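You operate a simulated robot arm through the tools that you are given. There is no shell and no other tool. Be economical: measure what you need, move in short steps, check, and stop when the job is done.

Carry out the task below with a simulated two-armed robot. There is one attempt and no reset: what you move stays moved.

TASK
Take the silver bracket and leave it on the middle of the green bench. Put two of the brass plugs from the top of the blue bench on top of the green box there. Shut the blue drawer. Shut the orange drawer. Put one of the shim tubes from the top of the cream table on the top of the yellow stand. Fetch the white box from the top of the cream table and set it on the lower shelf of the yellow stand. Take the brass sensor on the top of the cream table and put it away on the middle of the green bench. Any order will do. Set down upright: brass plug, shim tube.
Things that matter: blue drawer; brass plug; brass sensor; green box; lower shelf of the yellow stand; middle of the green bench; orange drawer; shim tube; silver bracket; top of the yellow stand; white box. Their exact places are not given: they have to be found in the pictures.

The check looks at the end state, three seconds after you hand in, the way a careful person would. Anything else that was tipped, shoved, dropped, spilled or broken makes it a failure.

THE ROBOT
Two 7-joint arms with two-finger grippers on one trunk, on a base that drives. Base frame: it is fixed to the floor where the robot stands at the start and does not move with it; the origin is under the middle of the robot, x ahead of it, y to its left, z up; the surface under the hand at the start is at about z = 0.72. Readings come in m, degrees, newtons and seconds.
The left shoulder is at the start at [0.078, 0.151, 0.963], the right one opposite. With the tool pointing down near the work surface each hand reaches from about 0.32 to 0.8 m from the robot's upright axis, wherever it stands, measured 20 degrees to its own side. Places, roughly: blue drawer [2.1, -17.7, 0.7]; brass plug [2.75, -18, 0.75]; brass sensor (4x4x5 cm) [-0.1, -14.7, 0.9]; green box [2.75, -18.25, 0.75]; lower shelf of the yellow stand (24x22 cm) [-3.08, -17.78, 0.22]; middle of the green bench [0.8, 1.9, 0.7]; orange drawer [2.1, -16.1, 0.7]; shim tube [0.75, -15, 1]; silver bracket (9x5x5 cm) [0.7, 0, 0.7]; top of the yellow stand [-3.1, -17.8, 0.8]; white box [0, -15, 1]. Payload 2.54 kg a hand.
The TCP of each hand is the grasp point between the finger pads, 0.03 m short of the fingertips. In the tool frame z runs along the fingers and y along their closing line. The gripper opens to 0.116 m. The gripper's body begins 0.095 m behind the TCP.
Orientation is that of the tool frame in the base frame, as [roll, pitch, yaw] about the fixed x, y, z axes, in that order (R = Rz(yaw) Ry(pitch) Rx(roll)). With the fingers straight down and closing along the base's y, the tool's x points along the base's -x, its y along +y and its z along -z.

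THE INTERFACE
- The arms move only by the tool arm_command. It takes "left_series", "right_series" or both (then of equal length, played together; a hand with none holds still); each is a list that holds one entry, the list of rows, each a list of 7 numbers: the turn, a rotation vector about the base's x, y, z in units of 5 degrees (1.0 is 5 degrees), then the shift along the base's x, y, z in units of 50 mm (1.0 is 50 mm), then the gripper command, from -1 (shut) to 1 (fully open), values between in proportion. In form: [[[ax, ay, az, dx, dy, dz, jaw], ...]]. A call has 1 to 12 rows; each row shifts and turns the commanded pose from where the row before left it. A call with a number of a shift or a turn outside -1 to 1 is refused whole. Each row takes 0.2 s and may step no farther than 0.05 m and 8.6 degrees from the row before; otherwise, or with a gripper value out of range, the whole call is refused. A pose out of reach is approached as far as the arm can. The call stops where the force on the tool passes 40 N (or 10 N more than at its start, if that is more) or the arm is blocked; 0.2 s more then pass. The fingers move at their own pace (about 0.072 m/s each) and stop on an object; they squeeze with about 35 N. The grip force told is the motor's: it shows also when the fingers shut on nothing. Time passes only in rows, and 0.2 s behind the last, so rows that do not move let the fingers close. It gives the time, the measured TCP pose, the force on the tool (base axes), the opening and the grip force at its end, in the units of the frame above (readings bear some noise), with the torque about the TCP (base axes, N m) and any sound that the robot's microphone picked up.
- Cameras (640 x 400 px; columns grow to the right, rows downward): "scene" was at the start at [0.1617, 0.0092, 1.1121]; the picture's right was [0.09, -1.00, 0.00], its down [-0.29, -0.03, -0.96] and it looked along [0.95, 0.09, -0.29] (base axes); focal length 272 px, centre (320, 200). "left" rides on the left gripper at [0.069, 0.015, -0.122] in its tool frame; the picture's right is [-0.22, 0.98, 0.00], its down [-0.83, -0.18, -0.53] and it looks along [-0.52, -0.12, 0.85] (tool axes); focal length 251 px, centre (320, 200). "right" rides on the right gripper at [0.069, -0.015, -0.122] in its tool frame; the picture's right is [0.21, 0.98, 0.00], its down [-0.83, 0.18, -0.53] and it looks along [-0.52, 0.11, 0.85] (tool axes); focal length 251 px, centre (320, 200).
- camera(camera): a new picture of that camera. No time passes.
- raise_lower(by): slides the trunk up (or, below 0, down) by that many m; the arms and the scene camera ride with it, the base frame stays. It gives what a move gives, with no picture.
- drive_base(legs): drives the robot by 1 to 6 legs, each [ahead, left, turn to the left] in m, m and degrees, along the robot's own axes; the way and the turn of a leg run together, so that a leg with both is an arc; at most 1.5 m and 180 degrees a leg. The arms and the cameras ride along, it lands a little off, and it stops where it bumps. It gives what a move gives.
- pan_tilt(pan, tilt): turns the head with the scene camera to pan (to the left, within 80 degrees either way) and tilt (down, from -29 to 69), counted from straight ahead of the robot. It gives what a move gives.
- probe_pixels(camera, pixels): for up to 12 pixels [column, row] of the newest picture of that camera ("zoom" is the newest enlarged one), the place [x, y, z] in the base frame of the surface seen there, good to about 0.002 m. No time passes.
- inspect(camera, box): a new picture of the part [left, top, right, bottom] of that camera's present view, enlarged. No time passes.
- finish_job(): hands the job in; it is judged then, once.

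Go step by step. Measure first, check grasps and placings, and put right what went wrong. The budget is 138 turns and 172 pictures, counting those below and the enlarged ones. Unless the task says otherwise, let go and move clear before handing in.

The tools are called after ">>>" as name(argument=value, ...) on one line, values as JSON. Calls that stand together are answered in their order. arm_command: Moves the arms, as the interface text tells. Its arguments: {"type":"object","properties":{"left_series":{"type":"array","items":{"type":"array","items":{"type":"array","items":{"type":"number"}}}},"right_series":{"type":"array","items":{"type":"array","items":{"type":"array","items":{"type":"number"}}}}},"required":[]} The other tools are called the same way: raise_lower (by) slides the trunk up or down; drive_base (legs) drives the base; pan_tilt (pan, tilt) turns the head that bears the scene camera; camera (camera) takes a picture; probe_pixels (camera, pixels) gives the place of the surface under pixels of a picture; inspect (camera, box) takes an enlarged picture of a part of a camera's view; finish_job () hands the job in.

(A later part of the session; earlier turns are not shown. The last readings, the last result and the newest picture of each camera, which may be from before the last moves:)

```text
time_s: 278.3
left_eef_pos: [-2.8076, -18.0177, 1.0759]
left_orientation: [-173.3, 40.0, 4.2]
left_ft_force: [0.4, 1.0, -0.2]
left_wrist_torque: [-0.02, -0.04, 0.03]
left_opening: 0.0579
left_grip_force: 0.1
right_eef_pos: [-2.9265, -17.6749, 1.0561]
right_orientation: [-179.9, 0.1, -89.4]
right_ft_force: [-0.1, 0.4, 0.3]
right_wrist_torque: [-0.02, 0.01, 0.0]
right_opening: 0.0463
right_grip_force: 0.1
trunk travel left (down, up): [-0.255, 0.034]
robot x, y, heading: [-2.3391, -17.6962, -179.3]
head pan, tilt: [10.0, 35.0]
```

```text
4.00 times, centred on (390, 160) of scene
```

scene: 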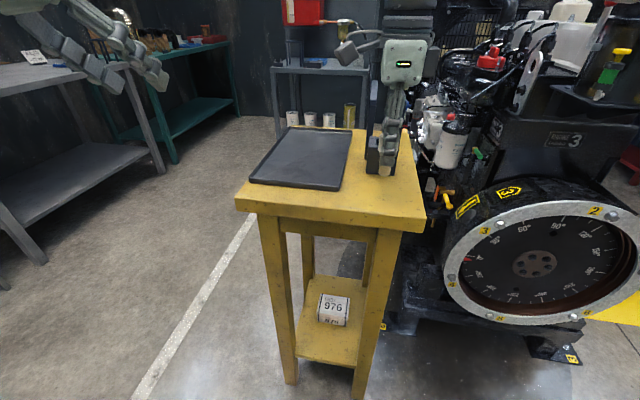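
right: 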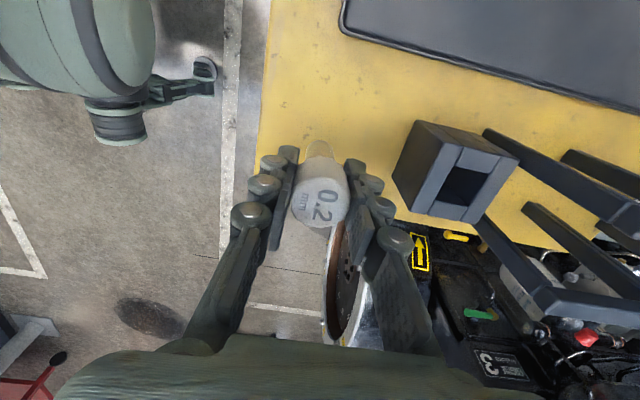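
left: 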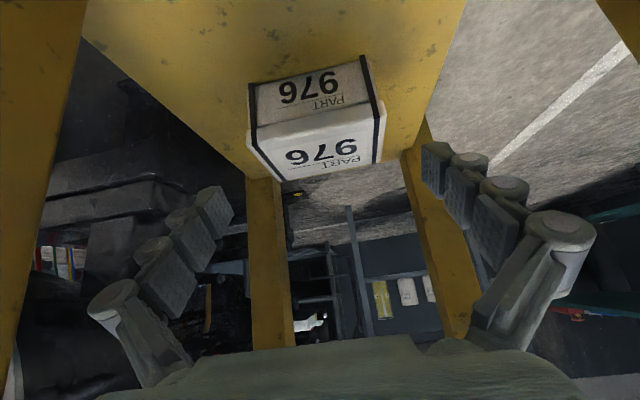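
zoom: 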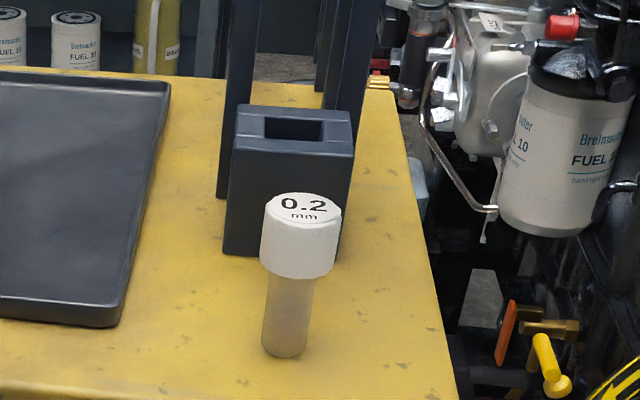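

The tube stands upright on the stand. I'll back off, straighten the left hand to point down, and look for the way to the blue and orange benches.

>>> drive_base(legs=[[-0.25, 0, 0]])

>>> arm_command(left_series=[[[0, -1, 0, 0.1, 0.2, 0, 0], [0, -1, 0, 0.1, 0.2, 0, 0], [0, -1, 0, 0.1, 0.2, 0, 0], [0, -1, 0, 0.1, 0.2, 0, 0], [0, -1, 0, 0.1, 0.2, 0, 0], [0, -1, 0, 0.1, 0.2, 0, 0], [0, -1, 0, 0.1, 0.2, 0, 0], [0, -1, 0, 0.1, 0.2, 0, 0], [-0.7, 0, 0, 0, 0, 0, 0], [-0.7, 0, 0, 0, 0, 0, 0]]], right_series=[[[0, 0, 0, 0.5, 0.5, 0, 0], [0, 0, 0, 0.5, 0.5, 0, 0], [0, 0, 0, 0.5, 0, 0, 0], [0, 0, 0, 0, 0, 0, 0], [0, 0, 0, 0, 0, 0, 0], [0, 0, 0, 0, 0, 0, 0], [0, 0, 0, 0, 0, 0, 0], [0, 0, 0, 0, 0, 0, 0], [0, 0, 0, 0, 0, 0, 0], [0, 0, 0, 0, 0, 0, 0]]])

>>> drive_base(legs=[[0, 0, 90]])

>>> pan_tilt(pan=60, tilt=15)

>>> camera(camera="scene")

```text
time_s: 280.1
left_eef_pos: [-2.5576, -18.0137, 1.0749]
left_orientation: [-173.3, 39.9, 4.2]
left_ft_force: [-0.9, 0.2, -0.2]
left_wrist_torque: [0.01, 0.0, 0.02]
left_opening: 0.0581
left_grip_force: 0.0
right_eef_pos: [-2.6764, -17.6719, 1.0551]
right_orientation: [180.0, 0.1, -89.5]
right_ft_force: [0.0, 0.1, -0.4]
right_wrist_torque: [0.02, 0.02, 0.04]
right_opening: 0.0464
right_grip_force: 0.2
trunk travel left (down, up): [-0.255, 0.034]
robot x, y, heading: [-2.0918, -17.687, -179.3]
head pan, tilt: [10.0, 35.0]
```

```text
time_s: 282.3
left_eef_pos: [-2.5189, -17.9352, 1.0757]
left_orientation: [177.0, 0.4, 3.1]
left_ft_force: [0.2, -0.4, -1.3]
left_wrist_torque: [-0.02, -0.03, 0.0]
left_opening: 0.0579
left_grip_force: 0.0
right_eef_pos: [-2.6022, -17.6197, 1.0555]
right_orientation: [-179.9, 0.0, -89.5]
right_ft_force: [1.2, -0.5, 0.0]
right_wrist_torque: [-0.02, 0.0, 0.0]
right_opening: 0.0579
right_grip_force: 0.1
trunk travel left (down, up): [-0.255, 0.034]
robot x, y, heading: [-2.089, -17.6933, -179.6]
head pan, tilt: [10.0, 35.0]
```

```text
time_s: 286.5
left_eef_pos: [-1.8691, -18.1362, 1.0755]
left_orientation: [177.1, 0.5, 90.3]
left_ft_force: [-0.2, -0.5, 0.7]
left_wrist_torque: [0.02, -0.01, -0.01]
left_opening: 0.058
left_grip_force: 0.1
right_eef_pos: [-2.1886, -18.2015, 1.0532]
right_orientation: [-179.9, 0.0, -2.4]
right_ft_force: [0.4, -0.9, 0.2]
right_wrist_torque: [0.04, 0.01, -0.04]
right_opening: 0.0577
right_grip_force: 0.0
trunk travel left (down, up): [-0.255, 0.034]
robot x, y, heading: [-2.0874, -17.695, -92.3]
head pan, tilt: [10.0, 35.0]
```

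```text
time_s: 287.7
left_eef_pos: [-1.8695, -18.1347, 1.0749]
left_orientation: [177.1, 0.6, 90.3]
left_ft_force: [-0.3, -0.6, 0.1]
left_wrist_torque: [0.01, -0.04, -0.02]
left_opening: 0.058
left_grip_force: 0.0
right_eef_pos: [-2.1885, -18.2019, 1.0547]
right_orientation: [-179.9, 0.0, -2.4]
right_ft_force: [-0.3, 0.1, -0.5]
right_wrist_torque: [0.0, -0.03, 0.02]
right_opening: 0.0578
right_grip_force: 0.0
trunk travel left (down, up): [-0.255, 0.034]
robot x, y, heading: [-2.0891, -17.6907, -92.4]
head pan, tilt: [60.0, 15.0]
```

```text
92 pictures are left
```

scene: 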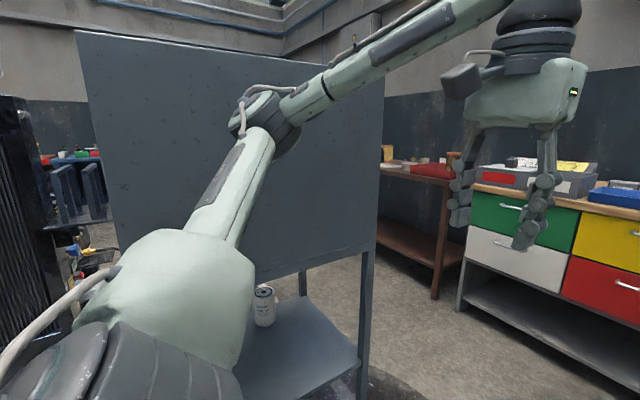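

I'll measure the gap between the rack and the brown/colored tables.

>>> probe_pixels(camera="scene", pixels=[[362, 360], [437, 295], [460, 308], [300, 290], [395, 170], [400, 225], [370, 260], [520, 290], [385, 280]])

```text
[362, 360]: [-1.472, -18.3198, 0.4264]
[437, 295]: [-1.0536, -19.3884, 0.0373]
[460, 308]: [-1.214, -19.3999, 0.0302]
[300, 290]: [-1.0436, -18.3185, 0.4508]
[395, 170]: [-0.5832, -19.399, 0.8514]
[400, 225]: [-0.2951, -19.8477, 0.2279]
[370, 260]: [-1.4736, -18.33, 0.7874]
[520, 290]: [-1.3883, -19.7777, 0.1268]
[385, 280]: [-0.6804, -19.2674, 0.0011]
```

The front route is known, so I'll go back the way I came: stretch the arms, straighten, and reverse up the corridor.

>>> arm_command(left_series=[[[0, 0, 0, 0, -0.7, 0, 0], [0, 0, 0, 0, -0.7, 0, 0], [0, 0, 0, 0, -0.7, 0, 0], [0, 0, 0, 0, -0.7, 0, 0], [0, 0, 0, 0, 0, 0, 0]]], right_series=[[[0, 0, 0, 0, -0.7, 0, 0], [0, 0, 0, 0, -0.7, 0, 0], [0, 0, 0, 0, -0.7, 0, 0], [0, 0, 0, 0, -0.7, 0, 0], [0, 0, 0, 0, 0, 0, 0]]])

>>> drive_base(legs=[[0, 0, 2.3], [-1.1, 0.05, 0]])

```text
time_s: 288.9
left_eef_pos: [-1.8698, -18.2752, 1.0736]
left_orientation: [177.1, 0.5, 90.3]
left_ft_force: [0.6, -1.1, 0.3]
left_wrist_torque: [0.01, 0.0, 0.0]
left_opening: 0.0579
left_grip_force: 0.1
right_eef_pos: [-2.1877, -18.3424, 1.0524]
right_orientation: [-179.9, 0.0, -2.3]
right_ft_force: [-0.6, 0.0, -1.0]
right_wrist_torque: [0.0, 0.0, 0.01]
right_opening: 0.0583
right_grip_force: 0.1
trunk travel left (down, up): [-0.255, 0.034]
robot x, y, heading: [-2.0876, -17.6984, -92.6]
head pan, tilt: [60.0, 15.0]
```

```text
time_s: 295.0
left_eef_pos: [-1.7957, -17.1464, 1.0738]
left_orientation: [177.1, 0.4, 93.2]
left_ft_force: [0.4, -0.3, 0.3]
left_wrist_torque: [0.03, 0.0, -0.04]
left_opening: 0.0579
left_grip_force: 0.2
right_eef_pos: [-2.1079, -17.2294, 1.0523]
right_orientation: [-180.0, 0.0, 0.5]
right_ft_force: [-0.5, -0.3, 0.2]
right_wrist_torque: [-0.04, 0.02, 0.01]
right_opening: 0.0583
right_grip_force: 0.0
trunk travel left (down, up): [-0.255, 0.034]
robot x, y, heading: [-2.0446, -16.5742, -89.6]
head pan, tilt: [60.0, 15.0]
```

Now reverse through the corridor to y≈-13.7.

>>> drive_base(legs=[[-0.3, 0.05, -0.4], [-1.3, 0, 0], [-1.28, 0, 0]])

>>> pan_tilt(pan=70, tilt=15)

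>>> camera(camera="scene")

```text
time_s: 309.1
left_eef_pos: [-1.7944, -14.2989, 1.0734]
left_orientation: [177.1, 0.5, 92.5]
left_ft_force: [0.2, -0.6, 0.5]
left_wrist_torque: [-0.03, 0.01, 0.01]
left_opening: 0.0583
left_grip_force: 0.0
right_eef_pos: [-2.1086, -14.3774, 1.0522]
right_orientation: [-179.9, 0.0, -0.2]
right_ft_force: [-0.5, 0.4, -0.1]
right_wrist_torque: [-0.02, -0.02, -0.01]
right_opening: 0.0582
right_grip_force: 0.0
trunk travel left (down, up): [-0.255, 0.034]
robot x, y, heading: [-2.0374, -13.7215, -90.2]
head pan, tilt: [60.0, 15.0]
```

```text
time_s: 309.9
left_eef_pos: [-1.7954, -14.2981, 1.0725]
left_orientation: [177.0, 0.5, 92.5]
left_ft_force: [0.2, 0.4, -0.3]
left_wrist_torque: [-0.02, 0.02, -0.04]
left_opening: 0.0581
left_grip_force: 0.1
right_eef_pos: [-2.109, -14.3783, 1.0523]
right_orientation: [-179.9, 0.0, -0.2]
right_ft_force: [0.3, 0.6, 0.5]
right_wrist_torque: [-0.01, -0.01, 0.02]
right_opening: 0.058
right_grip_force: 0.0
trunk travel left (down, up): [-0.255, 0.034]
robot x, y, heading: [-2.0387, -13.7237, -90.3]
head pan, tilt: [70.0, 15.0]
```

```text
91 pictures are left
```

scene: 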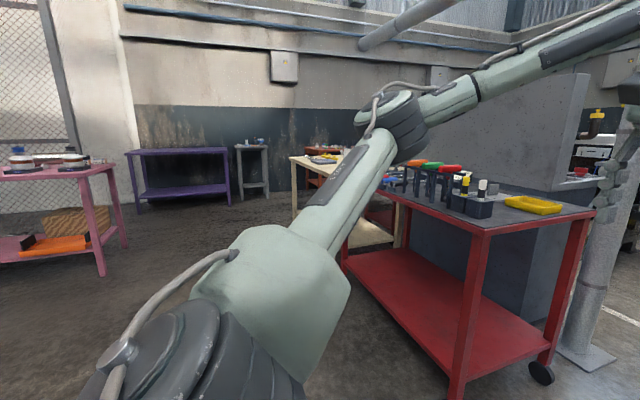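

Through. Now slide left along the fronts of the tables to x≈1.5.

>>> drive_base(legs=[[0, 1.3, 0.3], [-0.15, 1.2, 0], [0, 1.1, 0]])

>>> pan_tilt(pan=20, tilt=15)

>>> camera(camera="scene")

```text
time_s: 344.3
left_eef_pos: [1.7812, -14.2135, 1.0738]
left_orientation: [177.1, 0.5, 91.1]
left_ft_force: [1.0, -0.4, -0.2]
left_wrist_torque: [-0.02, 0.02, -0.02]
left_opening: 0.058
left_grip_force: 0.1
right_eef_pos: [1.4667, -14.2853, 1.0516]
right_orientation: [-179.8, 0.0, -1.5]
right_ft_force: [-0.3, 0.1, 0.6]
right_wrist_torque: [-0.02, -0.02, 0.03]
right_opening: 0.0579
right_grip_force: 0.0
trunk travel left (down, up): [-0.255, 0.034]
robot x, y, heading: [1.5546, -13.6399, -91.8]
head pan, tilt: [70.0, 15.0]
```

```text
time_s: 345.5
left_eef_pos: [1.7818, -14.2137, 1.074]
left_orientation: [177.0, 0.5, 91.2]
left_ft_force: [-0.3, 0.7, -0.3]
left_wrist_torque: [-0.01, 0.0, -0.03]
left_opening: 0.058
left_grip_force: 0.0
right_eef_pos: [1.4674, -14.2859, 1.0515]
right_orientation: [-179.9, 0.0, -1.5]
right_ft_force: [-0.2, 0.2, -0.4]
right_wrist_torque: [0.02, 0.03, 0.01]
right_opening: 0.058
right_grip_force: 0.0
trunk travel left (down, up): [-0.255, 0.034]
robot x, y, heading: [1.5552, -13.6339, -91.7]
head pan, tilt: [20.0, 15.0]
```

```text
90 pictures are left
```

scene: 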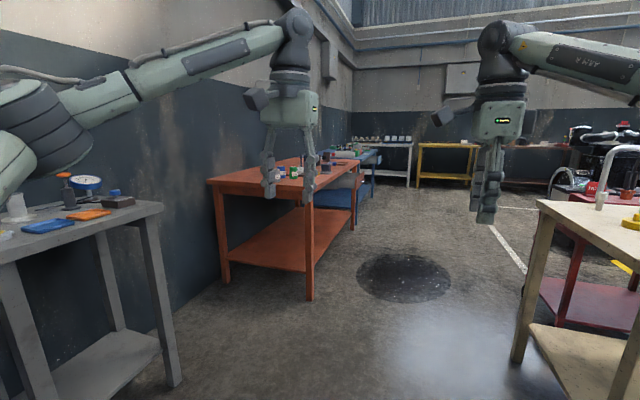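

The orange bench with its open drawer shows at (345,178), the blue one beyond at (370,180). I'll measure them.

>>> probe_pixels(camera="scene", pixels=[[310, 296], [225, 275], [352, 172], [335, 185], [515, 355], [545, 310], [375, 165], [352, 225], [370, 190], [175, 375], [450, 280], [360, 255]])

>>> inspect(camera="scene", box=[260, 120, 440, 240])

```text
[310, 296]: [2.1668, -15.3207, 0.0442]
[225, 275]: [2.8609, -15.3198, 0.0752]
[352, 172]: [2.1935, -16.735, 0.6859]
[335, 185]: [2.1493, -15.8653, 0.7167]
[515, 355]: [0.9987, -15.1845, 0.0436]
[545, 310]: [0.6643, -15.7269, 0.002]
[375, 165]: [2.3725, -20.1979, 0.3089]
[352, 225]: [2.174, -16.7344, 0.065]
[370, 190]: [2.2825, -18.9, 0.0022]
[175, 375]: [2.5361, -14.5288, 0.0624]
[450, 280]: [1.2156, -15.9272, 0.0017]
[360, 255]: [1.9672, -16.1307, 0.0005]
```

```text
3.33 times, centred on (350, 180) of scene
```

zoom: 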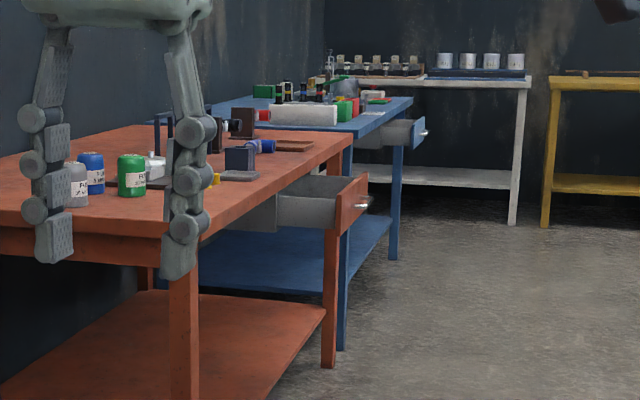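

Drawers open towards -x. I'll drive down the aisle to y≈-16.05, draw the hands back, and turn left to face the benches.

>>> drive_base(legs=[[1.2, -0.1, 1.7], [1.2, -0.05, 0]])

>>> arm_command(left_series=[[[0, 0, 0, 0, 0.9, 0, -1], [0, 0, 0, 0, 0.9, 0, -1], [0, 0, 0, 0, 0.9, 0, -1], [0, 0, 0, 0, 0.6, 0, -1], [0, 0, 0, 0, 0, 0, -1]]], right_series=[[[0, 0, 0, 0, 0.9, 0, 0], [0, 0, 0, 0, 0.9, 0, 0], [0, 0, 0, 0, 0.9, 0, 0], [0, 0, 0, 0, 0.9, 0, 0], [0, 0, 0, 0, 0, 0, 0]]])

>>> drive_base(legs=[[0, 0, 90]])

>>> pan_tilt(pan=0, tilt=30)

>>> camera(camera="scene")

```text
time_s: 357.0
left_eef_pos: [1.5825, -16.5515, 1.0735]
left_orientation: [177.0, 0.5, 91.8]
left_ft_force: [1.1, 0.9, -0.2]
left_wrist_torque: [0.0, 0.03, -0.02]
left_opening: 0.0581
left_grip_force: 0.1
right_eef_pos: [1.2685, -16.6251, 1.0517]
right_orientation: [-179.9, -0.1, -1.0]
right_ft_force: [0.3, -0.4, -1.2]
right_wrist_torque: [0.0, 0.01, 0.02]
right_opening: 0.0578
right_grip_force: 0.0
trunk travel left (down, up): [-0.255, 0.034]
robot x, y, heading: [1.3531, -15.9743, -91.1]
head pan, tilt: [20.0, 15.0]
```

```text
time_s: 358.2
left_eef_pos: [1.5821, -16.3851, 1.0735]
left_orientation: [177.1, 0.5, 91.7]
left_ft_force: [-0.4, -0.4, -1.2]
left_wrist_torque: [0.0, -0.01, -0.02]
left_opening: 0.0
left_grip_force: 28.9
right_eef_pos: [1.2673, -16.4463, 1.0526]
right_orientation: [-179.9, 0.1, -1.0]
right_ft_force: [0.5, -0.2, 0.8]
right_wrist_torque: [0.02, -0.02, -0.01]
right_opening: 0.0579
right_grip_force: 0.0
trunk travel left (down, up): [-0.255, 0.034]
robot x, y, heading: [1.3518, -15.9719, -90.9]
head pan, tilt: [20.0, 15.0]
```

```text
time_s: 362.4
left_eef_pos: [1.7732, -15.7644, 1.0743]
left_orientation: [177.1, 0.6, 178.5]
left_ft_force: [-1.0, 0.4, -0.3]
left_wrist_torque: [0.01, 0.0, 0.01]
left_opening: 0.0002
left_grip_force: 28.3
right_eef_pos: [1.8171, -16.0822, 1.0528]
right_orientation: [-179.9, 0.0, 85.9]
right_ft_force: [0.0, 0.3, -0.4]
right_wrist_torque: [-0.02, 0.02, 0.02]
right_opening: 0.0581
right_grip_force: 0.1
trunk travel left (down, up): [-0.255, 0.034]
robot x, y, heading: [1.3492, -15.972, -4.2]
head pan, tilt: [20.0, 15.0]
```

```text
time_s: 363.2
left_eef_pos: [1.774, -15.7648, 1.0735]
left_orientation: [177.1, 0.6, 178.6]
left_ft_force: [0.1, -0.6, 0.1]
left_wrist_torque: [0.0, 0.0, 0.0]
left_opening: 0.0001
left_grip_force: 28.4
right_eef_pos: [1.8158, -16.0821, 1.053]
right_orientation: [-180.0, 0.0, 85.9]
right_ft_force: [-0.2, 0.9, -0.3]
right_wrist_torque: [0.0, 0.0, -0.03]
right_opening: 0.0578
right_grip_force: 0.1
trunk travel left (down, up): [-0.255, 0.034]
robot x, y, heading: [1.3508, -15.9767, -4.0]
head pan, tilt: [0.0, 30.0]
```

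```text
88 pictures are left
```

scene: 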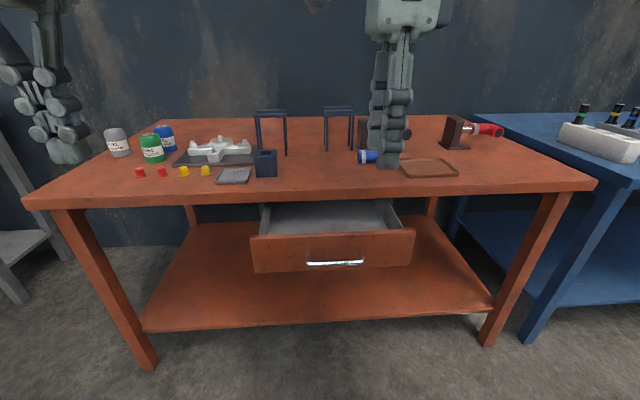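

>>> probe_pixels(camera="scene", pixels=[[335, 246], [335, 263], [260, 240], [408, 235], [300, 265], [335, 190], [335, 235], [260, 268], [335, 215], [150, 190]])

>>> inspect(camera="scene", box=[230, 160, 430, 285])

```text
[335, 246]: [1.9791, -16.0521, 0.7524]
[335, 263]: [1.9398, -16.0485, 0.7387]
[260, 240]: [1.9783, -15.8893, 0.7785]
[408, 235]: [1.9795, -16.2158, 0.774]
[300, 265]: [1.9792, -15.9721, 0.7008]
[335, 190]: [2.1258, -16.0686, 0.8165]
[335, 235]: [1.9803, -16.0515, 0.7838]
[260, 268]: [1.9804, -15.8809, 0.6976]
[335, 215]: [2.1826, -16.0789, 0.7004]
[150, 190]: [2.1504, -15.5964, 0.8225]
```

```text
3.20 times, centred on (330, 222) of scene
```

zoom: 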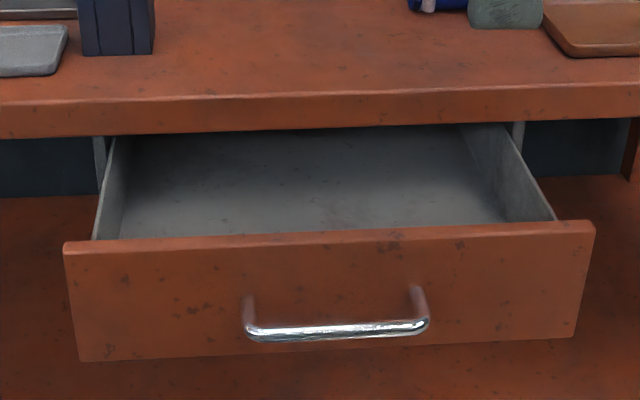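

Orange drawer front: x=1.98, z 0.695–0.79, y -15.88…-16.22, handle in the middle. I'll tilt the closed left hand forward 60° and bring its tips in front of the face just left of the handle.

>>> drive_base(legs=[[0, 0, 4]])

>>> arm_command(left_series=[[[0, -1, 0, 0.2, -0.3, -0.5, -1], [0, -1, 0, 0.2, -0.3, -0.5, -1], [0, -1, 0, 0.2, -0.3, -0.5, -1], [0, -1, 0, 0.2, -0.3, -0.5, -1], [0, -1, 0, 0.2, -0.3, -0.5, -1], [0, -1, 0, 0.2, -0.3, -0.5, -1], [0, -1, 0, 0.2, -0.3, -0.5, -1], [0, -1, 0, 0.2, -0.3, -0.5, -1], [0, -1, 0, 0.2, -0.3, -0.5, -1], [0, -1, 0, 0.2, -0.3, -0.5, -1], [0, -1, 0, 0.2, -0.3, -0.5, -1], [0, -1, 0, 0, 0, -0.5, -1]]], right_series=[[[0, 0, 0, -0.2, -0.8, 0, 0], [0, 0, 0, -0.2, -0.8, 0, 0], [0, 0, 0, -0.2, -0.8, 0, 0], [0, 0, 0, -0.2, -0.8, 0, 0], [0, 0, 0, 0, 0, 0, 0], [0, 0, 0, 0, 0, 0, 0], [0, 0, 0, 0, 0, 0, 0], [0, 0, 0, 0, 0, 0, 0], [0, 0, 0, 0, 0, 0, 0], [0, 0, 0, 0, 0, 0, 0], [0, 0, 0, 0, 0, 0, 0], [0, 0, 0, 0, 0, 0, 0]]])

>>> camera(camera="scene")

```text
time_s: 364.1
left_eef_pos: [1.7576, -15.7361, 1.0732]
left_orientation: [177.2, 0.5, -177.6]
left_ft_force: [0.2, -0.2, -0.4]
left_wrist_torque: [-0.01, -0.01, -0.01]
left_opening: 0.0
left_grip_force: 28.6
right_eef_pos: [1.8228, -16.05, 1.0519]
right_orientation: [-179.9, 0.0, 90.0]
right_ft_force: [-0.7, -0.7, 0.2]
right_wrist_torque: [0.01, -0.03, 0.0]
right_opening: 0.058
right_grip_force: 0.1
trunk travel left (down, up): [-0.255, 0.034]
robot x, y, heading: [1.3508, -15.9731, -0.1]
head pan, tilt: [0.0, 30.0]
```

```text
time_s: 366.7
left_eef_pos: [1.8645, -15.8997, 0.7719]
left_orientation: [-178.5, 60.4, -174.8]
left_ft_force: [-0.3, 0.0, -0.5]
left_wrist_torque: [-0.02, 0.01, 0.0]
left_opening: 0.0
left_grip_force: 28.9
right_eef_pos: [1.7837, -16.2111, 1.0526]
right_orientation: [-179.9, 0.0, 89.9]
right_ft_force: [0.0, -0.2, 0.7]
right_wrist_torque: [0.02, 0.03, -0.01]
right_opening: 0.058
right_grip_force: 0.1
trunk travel left (down, up): [-0.255, 0.034]
robot x, y, heading: [1.3488, -15.9751, -0.0]
head pan, tilt: [0.0, 30.0]
```

```text
86 pictures are left
```

scene: 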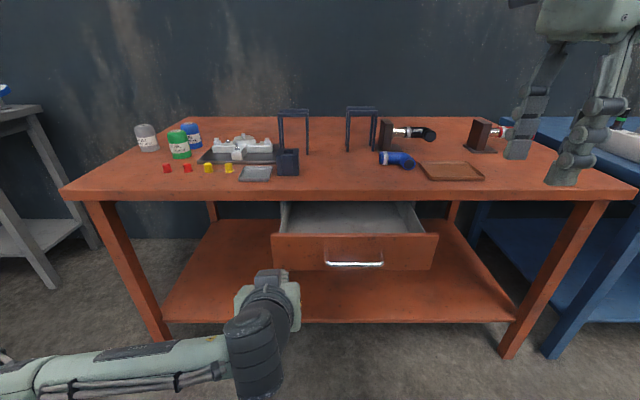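

In place. I'll lower slightly and push forward until it stops.

>>> arm_command(left_series=[[[0, 0, 0, 0.2, -0.6, -0.5, -1], [0, 0, 0, 0.6, 0, 0, -1], [0, 0, 0, 0.6, 0, 0, -1], [0, 0, 0, 0.6, 0, 0, -1], [0, 0, 0, 0.6, 0, 0, -1], [0, 0, 0, 0.6, 0, 0, -1], [0, 0, 0, 0.6, 0, 0, -1], [0, 0, 0, 0.6, 0, 0, -1], [0, 0, 0, 0, 0, 0, -1]]])

>>> camera(camera="scene")

```text
time_s: 368.7
left_eef_pos: [2.0868, -15.9309, 0.7477]
left_orientation: [-178.4, 60.5, -174.7]
left_ft_force: [-0.1, -0.4, -0.2]
left_wrist_torque: [0.03, 0.01, 0.02]
left_opening: 0.0
left_grip_force: 28.6
right_eef_pos: [1.7826, -16.2108, 1.052]
right_orientation: [-179.9, 0.0, 89.8]
right_ft_force: [0.2, -0.3, 0.4]
right_wrist_torque: [0.0, -0.03, 0.01]
right_opening: 0.058
right_grip_force: 0.0
trunk travel left (down, up): [-0.255, 0.034]
robot x, y, heading: [1.3511, -15.9748, -0.1]
head pan, tilt: [0.0, 30.0]
```

```text
85 pictures are left
```

scene: 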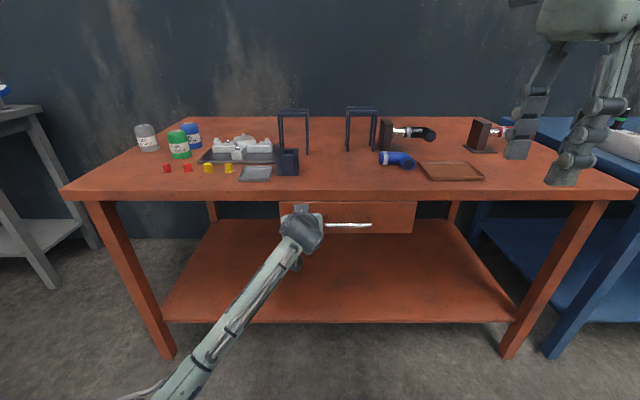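

The drawer is nearly shut. I'll keep pushing gently until it resists.

>>> arm_command(left_series=[[[0, 0, 0, 0.3, 0, 0, -1], [0, 0, 0, 0.3, 0, 0, -1], [0, 0, 0, 0.3, 0, 0, -1], [0, 0, 0, 0.2, 0, 0, -1], [0, 0, 0, 0, 0, 0, -1]]])

>>> inspect(camera="scene", box=[230, 180, 440, 290])

>>> probe_pixels(camera="scene", pixels=[[390, 215], [390, 196], [290, 210], [350, 212]])

```text
time_s: 369.1
left_eef_pos: [2.0951, -15.9323, 0.7483]
left_orientation: [-178.4, 60.1, -174.7]
left_ft_force: [-14.7, 1.4, 6.6]
left_wrist_torque: [-0.02, -0.15, 0.01]
left_opening: 0.0001
left_grip_force: 28.9
right_eef_pos: [1.7826, -16.2091, 1.0529]
right_orientation: [-179.9, -0.1, 90.0]
right_ft_force: [-0.2, 0.7, 0.0]
right_wrist_torque: [0.01, 0.02, 0.01]
right_opening: 0.0581
right_grip_force: 0.0
trunk travel left (down, up): [-0.255, 0.034]
robot x, y, heading: [1.3499, -15.9737, -0.5]
head pan, tilt: [0.0, 30.0]
stopped in row 1 (left hand): the force on the tool passed its limit at 60 N (the readings are from after the stop); the commanded pose is now the measured one
```

```text
3.05 times, centred on (335, 235) of scene
```

zoom: 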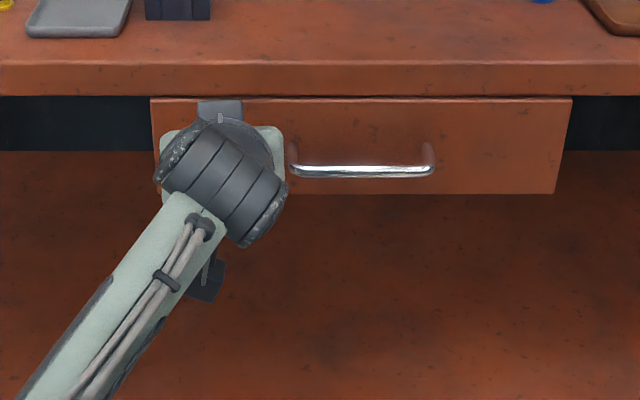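

```text
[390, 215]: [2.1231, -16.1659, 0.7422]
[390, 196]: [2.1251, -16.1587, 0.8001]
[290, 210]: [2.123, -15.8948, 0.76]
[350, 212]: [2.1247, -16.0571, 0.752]
```

Shut: the face is flush at x=2.1235 and resisted 60 N. I'll pull back and slide right towards the blue bench.

>>> arm_command(left_series=[[[0, 0, 0, -0.8, 0, 0, -1], [0, 0, 0, -0.8, 0, 0, -1], [0, 0, 0, -0.8, 0, 0, -1], [0, 0, 0, -0.8, 0, 0, -1], [0, 0, 0, -0.8, 0, 0, -1], [0, 0, 0, 0, 0, 0, -1]]])

>>> drive_base(legs=[[0, -1.3, 0.4]])

>>> camera(camera="scene")

```text
time_s: 370.4
left_eef_pos: [1.934, -15.9115, 0.8334]
left_orientation: [-179.6, 71.2, -174.8]
left_ft_force: [0.8, -0.2, -0.3]
left_wrist_torque: [-0.03, 0.05, -0.03]
left_opening: 0.0
left_grip_force: 28.0
right_eef_pos: [1.7844, -16.2101, 1.0523]
right_orientation: [-179.9, 0.0, 89.9]
right_ft_force: [-0.4, -1.6, -0.3]
right_wrist_torque: [0.02, -0.01, -0.05]
right_opening: 0.0583
right_grip_force: 0.1
trunk travel left (down, up): [-0.255, 0.034]
robot x, y, heading: [1.3481, -15.975, -0.1]
head pan, tilt: [0.0, 30.0]
stopped in row 6 (left hand): the arm was blocked; the commanded pose is now the measured one
```

```text
time_s: 375.3
left_eef_pos: [1.8953, -16.2407, 0.9275]
left_orientation: [-136.1, 78.5, -133.1]
left_ft_force: [4.0, -2.3, -5.1]
left_wrist_torque: [0.04, -0.44, 0.26]
left_opening: 0.0001
left_grip_force: 28.8
right_eef_pos: [1.7813, -16.5575, 1.0525]
right_orientation: [180.0, 0.0, 89.7]
right_ft_force: [-0.7, -0.1, 0.7]
right_wrist_torque: [-0.05, -0.06, 0.05]
right_opening: 0.058
right_grip_force: 0.1
trunk travel left (down, up): [-0.255, 0.034]
robot x, y, heading: [1.3481, -16.3219, -0.2]
head pan, tilt: [0.0, 30.0]
stopped in leg 1: the robot was blocked; the commanded pose is now the measured one
```

```text
83 pictures are left
```

scene: 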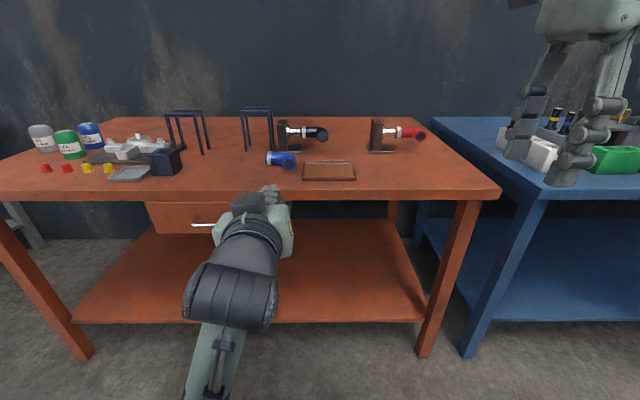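

The retreat was blocked and then the drive dragged the hand; it may have caught. I'll look closely before doing anything.

>>> inspect(camera="scene", box=[130, 170, 350, 310])

>>> probe_pixels(camera="scene", pixels=[[170, 215], [205, 208], [170, 192], [200, 225], [240, 215], [260, 200], [272, 190], [250, 300]])

>>> camera(camera="left")

>>> camera(camera="right")

```text
2.86 times, centred on (240, 240) of scene
```

zoom: 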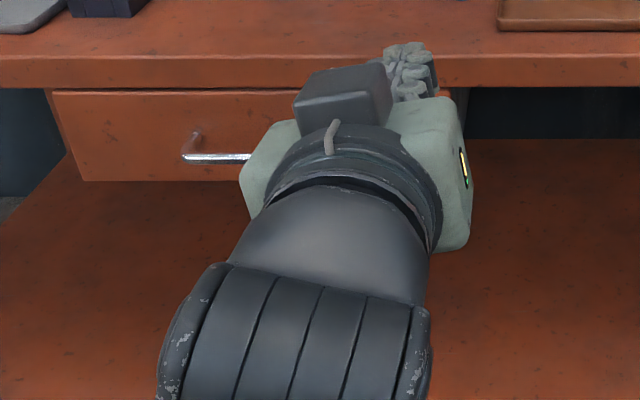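

```text
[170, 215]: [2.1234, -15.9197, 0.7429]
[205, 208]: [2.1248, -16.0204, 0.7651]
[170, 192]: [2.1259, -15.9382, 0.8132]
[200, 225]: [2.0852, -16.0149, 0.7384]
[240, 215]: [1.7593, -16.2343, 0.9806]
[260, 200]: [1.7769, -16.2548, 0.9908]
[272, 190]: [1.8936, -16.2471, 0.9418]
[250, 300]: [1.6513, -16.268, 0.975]
```

```text
81 pictures are left
```

left: 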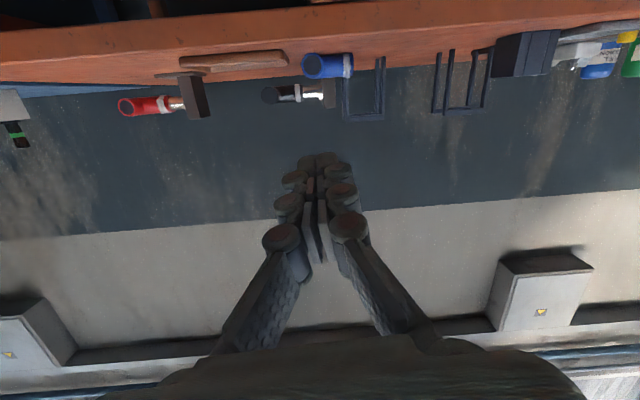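

```text
80 pictures are left
```

right: 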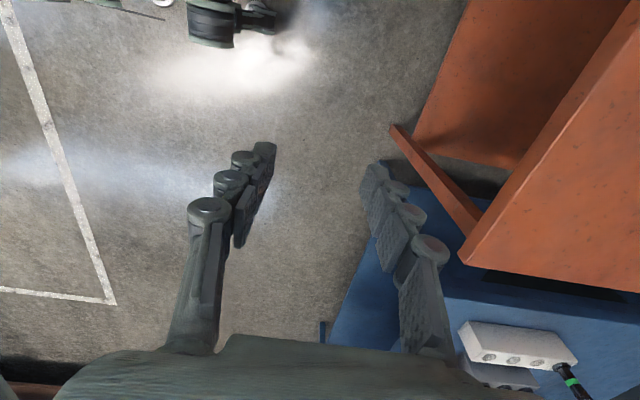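

The drawer is still shut (face at 2.1234) and nothing fell. I'll look at both sides to see what blocked.

>>> pan_tilt(pan=75, tilt=40)

>>> camera(camera="scene")

>>> pan_tilt(pan=-70, tilt=40)

>>> camera(camera="scene")

```text
time_s: 376.8
left_eef_pos: [1.8642, -16.2223, 0.9774]
left_orientation: [-97.9, 77.4, -95.8]
left_ft_force: [-0.6, 0.3, 1.2]
left_wrist_torque: [0.03, -0.04, 0.0]
left_opening: 0.0001
left_grip_force: 28.6
right_eef_pos: [1.7811, -16.5592, 1.051]
right_orientation: [-179.9, 0.1, 89.7]
right_ft_force: [0.0, 0.1, -0.2]
right_wrist_torque: [0.02, 0.0, 0.01]
right_opening: 0.0578
right_grip_force: 0.0
trunk travel left (down, up): [-0.255, 0.034]
robot x, y, heading: [1.3461, -16.3227, -0.4]
head pan, tilt: [75.0, 40.0]
```

```text
79 pictures are left
```

scene: 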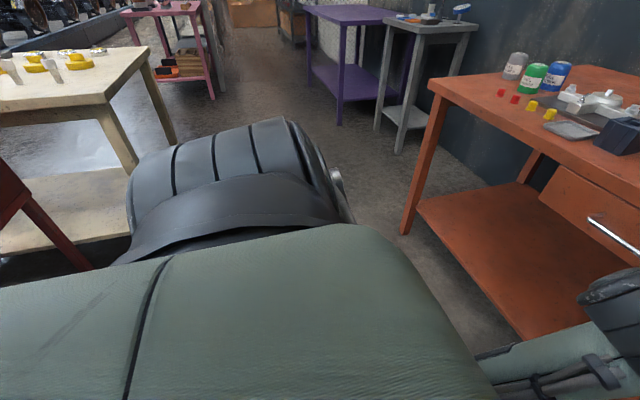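

```text
time_s: 379.0
left_eef_pos: [1.8637, -16.2228, 0.9815]
left_orientation: [-95.8, 77.1, -93.6]
left_ft_force: [-0.4, -0.2, -0.1]
left_wrist_torque: [0.0, 0.0, -0.01]
left_opening: 0.0001
left_grip_force: 28.6
right_eef_pos: [1.7815, -16.5595, 1.0518]
right_orientation: [-179.9, 0.0, 89.7]
right_ft_force: [0.0, 0.4, 1.6]
right_wrist_torque: [-0.01, -0.01, -0.03]
right_opening: 0.0576
right_grip_force: 0.0
trunk travel left (down, up): [-0.255, 0.034]
robot x, y, heading: [1.3524, -16.3235, -0.4]
head pan, tilt: [-70.0, 40.0]
```

```text
78 pictures are left
```

scene: 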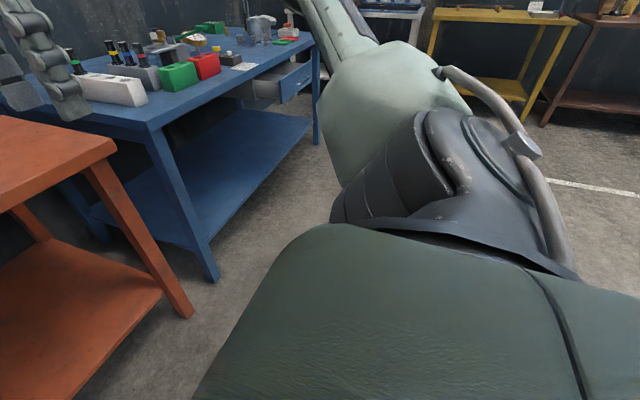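

No obstacle nearby: the folded left arm blocked itself. I'll stretch it forward and up and turn it back part of the way.

>>> arm_command(left_series=[[[0, 0, 0, 0.6, 0.1, 0.4, -1], [0, 0, 0, 0.6, 0.1, 0.4, -1], [0, 1, 0, 0.3, 0.2, 0.3, -1], [0, 1, 0, 0, 0.2, 0.3, -1], [0, 1, 0, 0, 0.2, 0.3, -1], [0, 1, 0, 0, 0.2, 0, -1], [0, 1, 0, 0, 0.2, 0, -1], [0, 1, 0, 0, 0.2, 0, -1], [0, 1, 0, 0, 0, 0, -1], [0, 1, 0, 0, 0, 0, -1], [0, 0, 0, 0, 0, 0, -1]]])

>>> pan_tilt(pan=0, tilt=30)

>>> camera(camera="scene")

```text
time_s: 379.4
left_eef_pos: [1.8648, -16.2175, 0.9813]
left_orientation: [-97.9, 77.9, -95.8]
left_ft_force: [-0.1, -0.2, -0.1]
left_wrist_torque: [0.0, 0.01, 0.02]
left_opening: 0.0
left_grip_force: 28.2
right_eef_pos: [1.7819, -16.5583, 1.0514]
right_orientation: [-179.9, 0.1, 89.6]
right_ft_force: [0.4, 0.8, -0.5]
right_wrist_torque: [0.01, 0.0, -0.02]
right_opening: 0.0577
right_grip_force: 0.0
trunk travel left (down, up): [-0.255, 0.034]
robot x, y, heading: [1.3481, -16.3211, -0.3]
head pan, tilt: [-70.0, 40.0]
stopped in row 1 (left hand): the arm was blocked; the commanded pose is now the measured one
```

```text
time_s: 380.8
left_eef_pos: [1.865, -16.2179, 0.9834]
left_orientation: [-96.6, 78.1, -94.5]
left_ft_force: [0.0, 0.6, -0.1]
left_wrist_torque: [0.02, -0.03, -0.01]
left_opening: 0.0001
left_grip_force: 28.5
right_eef_pos: [1.7805, -16.559, 1.0509]
right_orientation: [-179.8, 0.0, 89.6]
right_ft_force: [-0.5, -0.2, -0.1]
right_wrist_torque: [-0.03, 0.0, -0.02]
right_opening: 0.0579
right_grip_force: 0.0
trunk travel left (down, up): [-0.255, 0.034]
robot x, y, heading: [1.3471, -16.3238, -0.3]
head pan, tilt: [0.0, 30.0]
```

```text
77 pictures are left
```

scene: 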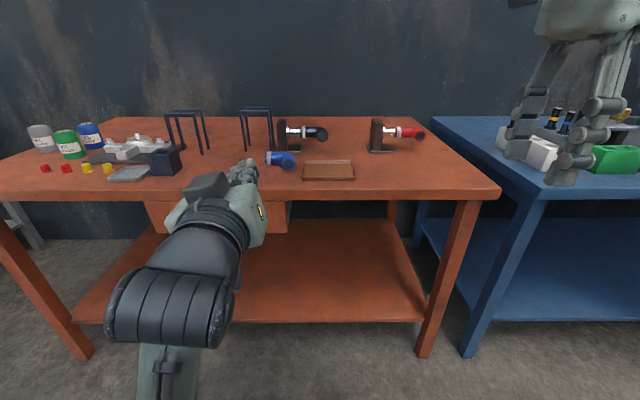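

Still blocked in that direction; I'll try a few small moves: to the left, and up.

>>> arm_command(left_series=[[[0, 0, 0, 0, 0.4, 0, -1], [0, 0, 0, 0, 0.4, 0, -1], [0, 0, 0, 0, 0.4, 0, -1]]])

>>> arm_command(left_series=[[[0, 0, 0, 0, 0, 0.4, -1], [0, 0, 0, 0, 0, 0.4, -1], [0, 0, 0, 0, 0, 0.4, -1]]])

>>> arm_command(left_series=[[[0, 0.6, 0, 0, 0, 0, -1], [0, 0.6, 0, 0, 0, 0, -1], [0, 0.6, 0, 0, 0, 0, -1]]])

```text
time_s: 381.6
left_eef_pos: [1.8672, -16.2165, 0.9846]
left_orientation: [-95.8, 78.3, -93.7]
left_ft_force: [-0.3, -0.1, -0.5]
left_wrist_torque: [0.0, 0.07, -0.04]
left_opening: 0.0002
left_grip_force: 28.2
left hand out of reach, approached as far as the arm can: row 1, 2, 3
right_eef_pos: [1.7818, -16.5587, 1.0517]
right_orientation: [-179.9, -0.1, 89.5]
right_ft_force: [-0.3, -0.2, 0.0]
right_wrist_torque: [0.02, 0.02, -0.06]
right_opening: 0.058
right_grip_force: 0.1
trunk travel left (down, up): [-0.255, 0.034]
robot x, y, heading: [1.3482, -16.3217, -0.1]
head pan, tilt: [0.0, 30.0]
```

```text
time_s: 382.3
left_eef_pos: [1.8699, -16.194, 0.9704]
left_orientation: [-167.1, 85.0, -161.3]
left_ft_force: [0.1, -0.4, 0.2]
left_wrist_torque: [-0.04, -0.01, 0.03]
left_opening: 0.0002
left_grip_force: 28.4
left hand out of reach, approached as far as the arm can: row 1
right_eef_pos: [1.7815, -16.5578, 1.0522]
right_orientation: [-179.9, 0.0, 89.7]
right_ft_force: [0.0, 0.2, -0.1]
right_wrist_torque: [-0.01, -0.01, -0.01]
right_opening: 0.0579
right_grip_force: 0.1
trunk travel left (down, up): [-0.255, 0.034]
robot x, y, heading: [1.3533, -16.3224, -0.3]
head pan, tilt: [0.0, 30.0]
stopped in row 3 (left hand): the arm was blocked; the commanded pose is now the measured one
```

```text
time_s: 383.3
left_eef_pos: [1.8636, -16.1715, 0.9229]
left_orientation: [162.1, 71.9, 170.4]
left_ft_force: [0.4, 0.7, 0.4]
left_wrist_torque: [-0.02, -0.01, -0.04]
left_opening: 0.0002
left_grip_force: 28.1
left hand out of reach, approached as far as the arm can: row 1
right_eef_pos: [1.7817, -16.5583, 1.0518]
right_orientation: [-179.8, 0.0, 89.7]
right_ft_force: [0.2, 0.7, -0.2]
right_wrist_torque: [-0.04, 0.0, -0.04]
right_opening: 0.0582
right_grip_force: 0.1
trunk travel left (down, up): [-0.255, 0.034]
robot x, y, heading: [1.3485, -16.3214, -0.2]
head pan, tilt: [0.0, 30.0]
stopped in row 3 (left hand): the arm was blocked; the commanded pose is now the measured one
```

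The arm is creeping free (tilt down to 72°). I'll continue turning down, with gentle forward motion.

>>> arm_command(left_series=[[[0, 0.5, 0, 0.1, 0, 0, -1], [0, 0.5, 0, 0.1, 0, 0, -1], [0, 0.5, 0, 0.1, 0, 0, -1], [0, 0.5, 0, 0.1, 0, 0, -1], [0, 0.5, 0, 0.1, 0, 0, -1], [0, 0.5, 0, 0.1, 0, 0, -1]]])

>>> arm_command(left_series=[[[0, 0.5, 0, 0.2, 0, 0, -1], [0, 0.5, 0, 0.2, 0, 0, -1], [0, 0.5, 0, 0.2, 0, 0, -1], [0, 0.5, 0, 0.2, 0, 0, -1], [0, 0.5, 0, 0.2, 0, 0, -1], [0, 0.5, 0, 0.2, 0, 0, -1]]])

>>> camera(camera="scene")

```text
time_s: 384.3
left_eef_pos: [1.8527, -16.1453, 0.8783]
left_orientation: [160.8, 58.4, 171.1]
left_ft_force: [-0.4, 0.0, -0.5]
left_wrist_torque: [0.02, 0.03, 0.0]
left_opening: 0.0
left_grip_force: 28.8
left hand out of reach, approached as far as the arm can: row 1
right_eef_pos: [1.7805, -16.5587, 1.0515]
right_orientation: [-179.8, 0.1, 89.6]
right_ft_force: [-0.3, 0.9, -1.0]
right_wrist_torque: [-0.01, 0.01, -0.01]
right_opening: 0.0579
right_grip_force: 0.0
trunk travel left (down, up): [-0.255, 0.034]
robot x, y, heading: [1.3505, -16.3197, -0.3]
head pan, tilt: [0.0, 30.0]
stopped in row 5 (left hand): the arm was blocked; the commanded pose is now the measured one
```

```text
time_s: 385.1
left_eef_pos: [1.8366, -16.1232, 0.8597]
left_orientation: [162.1, 51.7, 173.7]
left_ft_force: [2.5, 0.1, -2.2]
left_wrist_torque: [0.04, -0.05, 0.03]
left_opening: 0.0
left_grip_force: 28.6
right_eef_pos: [1.7808, -16.5583, 1.0512]
right_orientation: [-179.9, 0.0, 89.6]
right_ft_force: [-0.1, -0.9, 0.1]
right_wrist_torque: [-0.01, 0.0, -0.04]
right_opening: 0.0576
right_grip_force: 0.1
trunk travel left (down, up): [-0.255, 0.034]
robot x, y, heading: [1.3492, -16.3181, -0.2]
head pan, tilt: [0.0, 30.0]
stopped in row 3 (left hand): the arm was blocked; the commanded pose is now the measured one
```

```text
76 pictures are left
```

scene: 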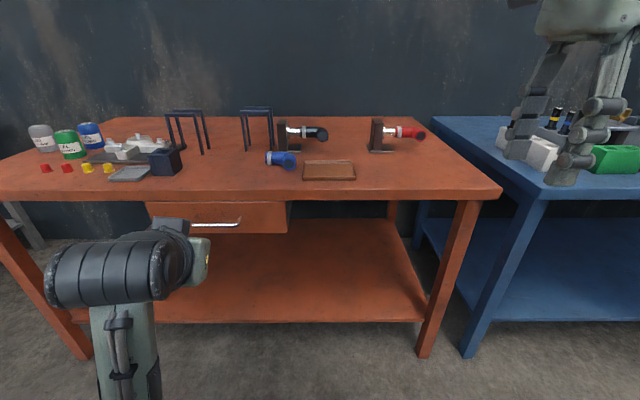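

It's nearly back to a usual posture. I'll go forward and up, turning down further.

>>> arm_command(left_series=[[[0, 0.5, 0, 0.4, 0.2, 0.3, -1], [0, 0.5, 0, 0.4, 0.2, 0.3, -1], [0, 0.5, 0, 0.2, 0.2, 0.3, -1], [0, 0.5, 0, 0.2, 0.2, 0.3, -1], [0, 0.5, 0, 0, 0.2, 0.5, -1], [0, 0.5, 0, 0, 0.2, 0.5, -1], [0, 0.5, 0, 0, 0.2, 0.5, -1], [0, 0.5, 0, 0, 0.2, 0.5, -1], [0, 0.5, 0, 0, 0.2, 0.5, -1]]])

>>> arm_command(left_series=[[[0, 0.8, 0, 0, 0.3, 0.4, -1], [0, 0.8, 0, 0, 0.3, 0.4, -1], [0, 0.8, 0, 0, 0.3, 0.4, -1], [0, 0.8, 0, 0, 0.3, 0.4, -1], [0, 0, 0, 0, 0, 0, -1]]])

>>> camera(camera="scene")

```text
time_s: 385.9
left_eef_pos: [1.8907, -16.0572, 0.7415]
left_orientation: [155.7, 16.4, 170.8]
left_ft_force: [-0.3, -0.2, 0.3]
left_wrist_torque: [0.0, -0.01, 0.02]
left_opening: 0.0001
left_grip_force: 28.9
right_eef_pos: [1.7801, -16.5593, 1.0522]
right_orientation: [-180.0, 0.0, 89.5]
right_ft_force: [0.3, -0.7, 0.7]
right_wrist_torque: [0.04, -0.04, -0.01]
right_opening: 0.058
right_grip_force: 0.0
trunk travel left (down, up): [-0.255, 0.034]
robot x, y, heading: [1.345, -16.3173, -0.2]
head pan, tilt: [0.0, 30.0]
stopped in row 3 (left hand): the arm was blocked; the commanded pose is now the measured one
```

```text
time_s: 387.1
left_eef_pos: [1.8932, -15.9933, 0.8219]
left_orientation: [158.1, 1.3, 171.3]
left_ft_force: [0.2, -0.9, 0.2]
left_wrist_torque: [0.0, -0.02, -0.02]
left_opening: 0.0
left_grip_force: 28.6
left hand out of reach, approached as far as the arm can: row 4
right_eef_pos: [1.7802, -16.5589, 1.0515]
right_orientation: [-180.0, 0.0, 89.6]
right_ft_force: [-0.8, 0.0, 0.4]
right_wrist_torque: [-0.04, 0.01, 0.02]
right_opening: 0.0582
right_grip_force: 0.0
trunk travel left (down, up): [-0.255, 0.034]
robot x, y, heading: [1.3495, -16.3224, -0.4]
head pan, tilt: [0.0, 30.0]
```

```text
75 pictures are left
```

scene: 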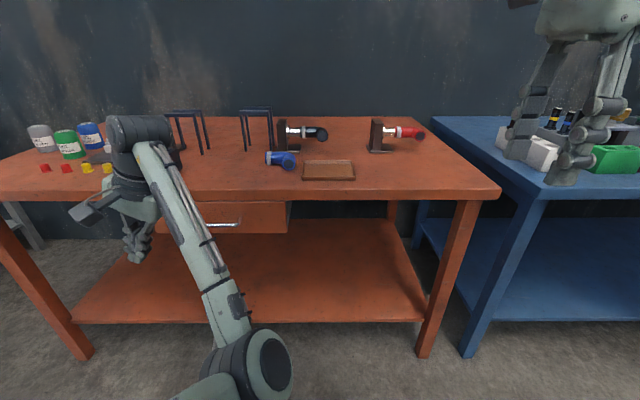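

Free again, tool pointing down. I'll level it and bring the hand back to the starting-like posture (higher, 0.2 m left).

>>> arm_command(left_series=[[[-0.8, 0, 0, 0, -0.2, 0.5, -1], [-0.8, 0, 0, 0, -0.2, 0.5, -1], [-0.8, 0, 0, 0, -0.2, 0.5, -1], [-0.8, 0, 0, 0, -0.2, 0.5, -1], [-0.8, 0, 0.4, 0, -0.2, 0.5, -1], [-0.4, 0, 0.4, 0, -0.2, 0.5, -1], [0, 0, 0.4, 0, -0.2, 0.5, -1], [0, 0, 0.4, 0, 0, 0.5, -1], [0, 0, 0, 0, 0, 0, -1]]])

>>> camera(camera="scene")

```text
time_s: 389.1
left_eef_pos: [1.947, -15.9831, 1.0051]
left_orientation: [179.8, 4.1, -179.6]
left_ft_force: [-0.9, -0.1, 0.3]
left_wrist_torque: [0.0, 0.01, -0.02]
left_opening: 0.0
left_grip_force: 28.6
left hand out of reach, approached as far as the arm can: row 1, 2, 3, 4, 5, 6, 7
right_eef_pos: [1.7814, -16.5593, 1.0509]
right_orientation: [-179.9, 0.0, 89.6]
right_ft_force: [0.9, 0.6, -0.1]
right_wrist_torque: [0.01, 0.0, 0.01]
right_opening: 0.0582
right_grip_force: 0.1
trunk travel left (down, up): [-0.255, 0.034]
robot x, y, heading: [1.3525, -16.3245, -0.3]
head pan, tilt: [0.0, 30.0]
```

```text
74 pictures are left
```

scene: 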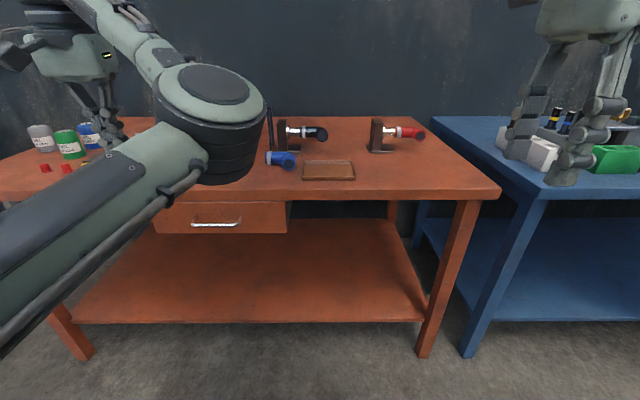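

The left arm's elbow now lies inward, but the hand is free and the drawer stays shut. I'll leave it and use the right hand. Sliding right to the blue bench.

>>> drive_base(legs=[[0, -1.1, 0]])

>>> pan_tilt(pan=-15, tilt=28)

>>> camera(camera="scene")

```text
time_s: 399.8
left_eef_pos: [1.9449, -17.0632, 1.0054]
left_orientation: [179.8, 4.1, -178.3]
left_ft_force: [-0.6, -0.8, -0.6]
left_wrist_torque: [0.02, -0.03, 0.0]
left_opening: 0.0
left_grip_force: 28.6
right_eef_pos: [1.7925, -17.6418, 1.0519]
right_orientation: [-180.0, 0.0, 91.0]
right_ft_force: [-0.5, 1.5, 0.0]
right_wrist_torque: [0.03, -0.01, 0.0]
right_opening: 0.0583
right_grip_force: 0.1
trunk travel left (down, up): [-0.255, 0.034]
robot x, y, heading: [1.3545, -17.4124, 0.9]
head pan, tilt: [0.0, 30.0]
```

```text
time_s: 400.6
left_eef_pos: [1.945, -17.0633, 1.0042]
left_orientation: [179.8, 4.1, -178.3]
left_ft_force: [0.0, 0.2, 0.2]
left_wrist_torque: [-0.04, 0.01, -0.02]
left_opening: 0.0
left_grip_force: 28.7
right_eef_pos: [1.7907, -17.6411, 1.052]
right_orientation: [-180.0, 0.1, 90.9]
right_ft_force: [-0.7, 0.1, -0.2]
right_wrist_torque: [0.01, 0.01, -0.02]
right_opening: 0.0578
right_grip_force: 0.0
trunk travel left (down, up): [-0.255, 0.034]
robot x, y, heading: [1.3544, -17.4124, 1.1]
head pan, tilt: [-15.0, 28.0]
```

```text
73 pictures are left
```

scene: 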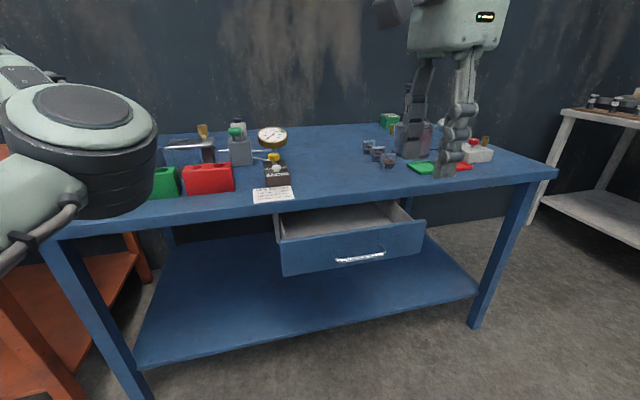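

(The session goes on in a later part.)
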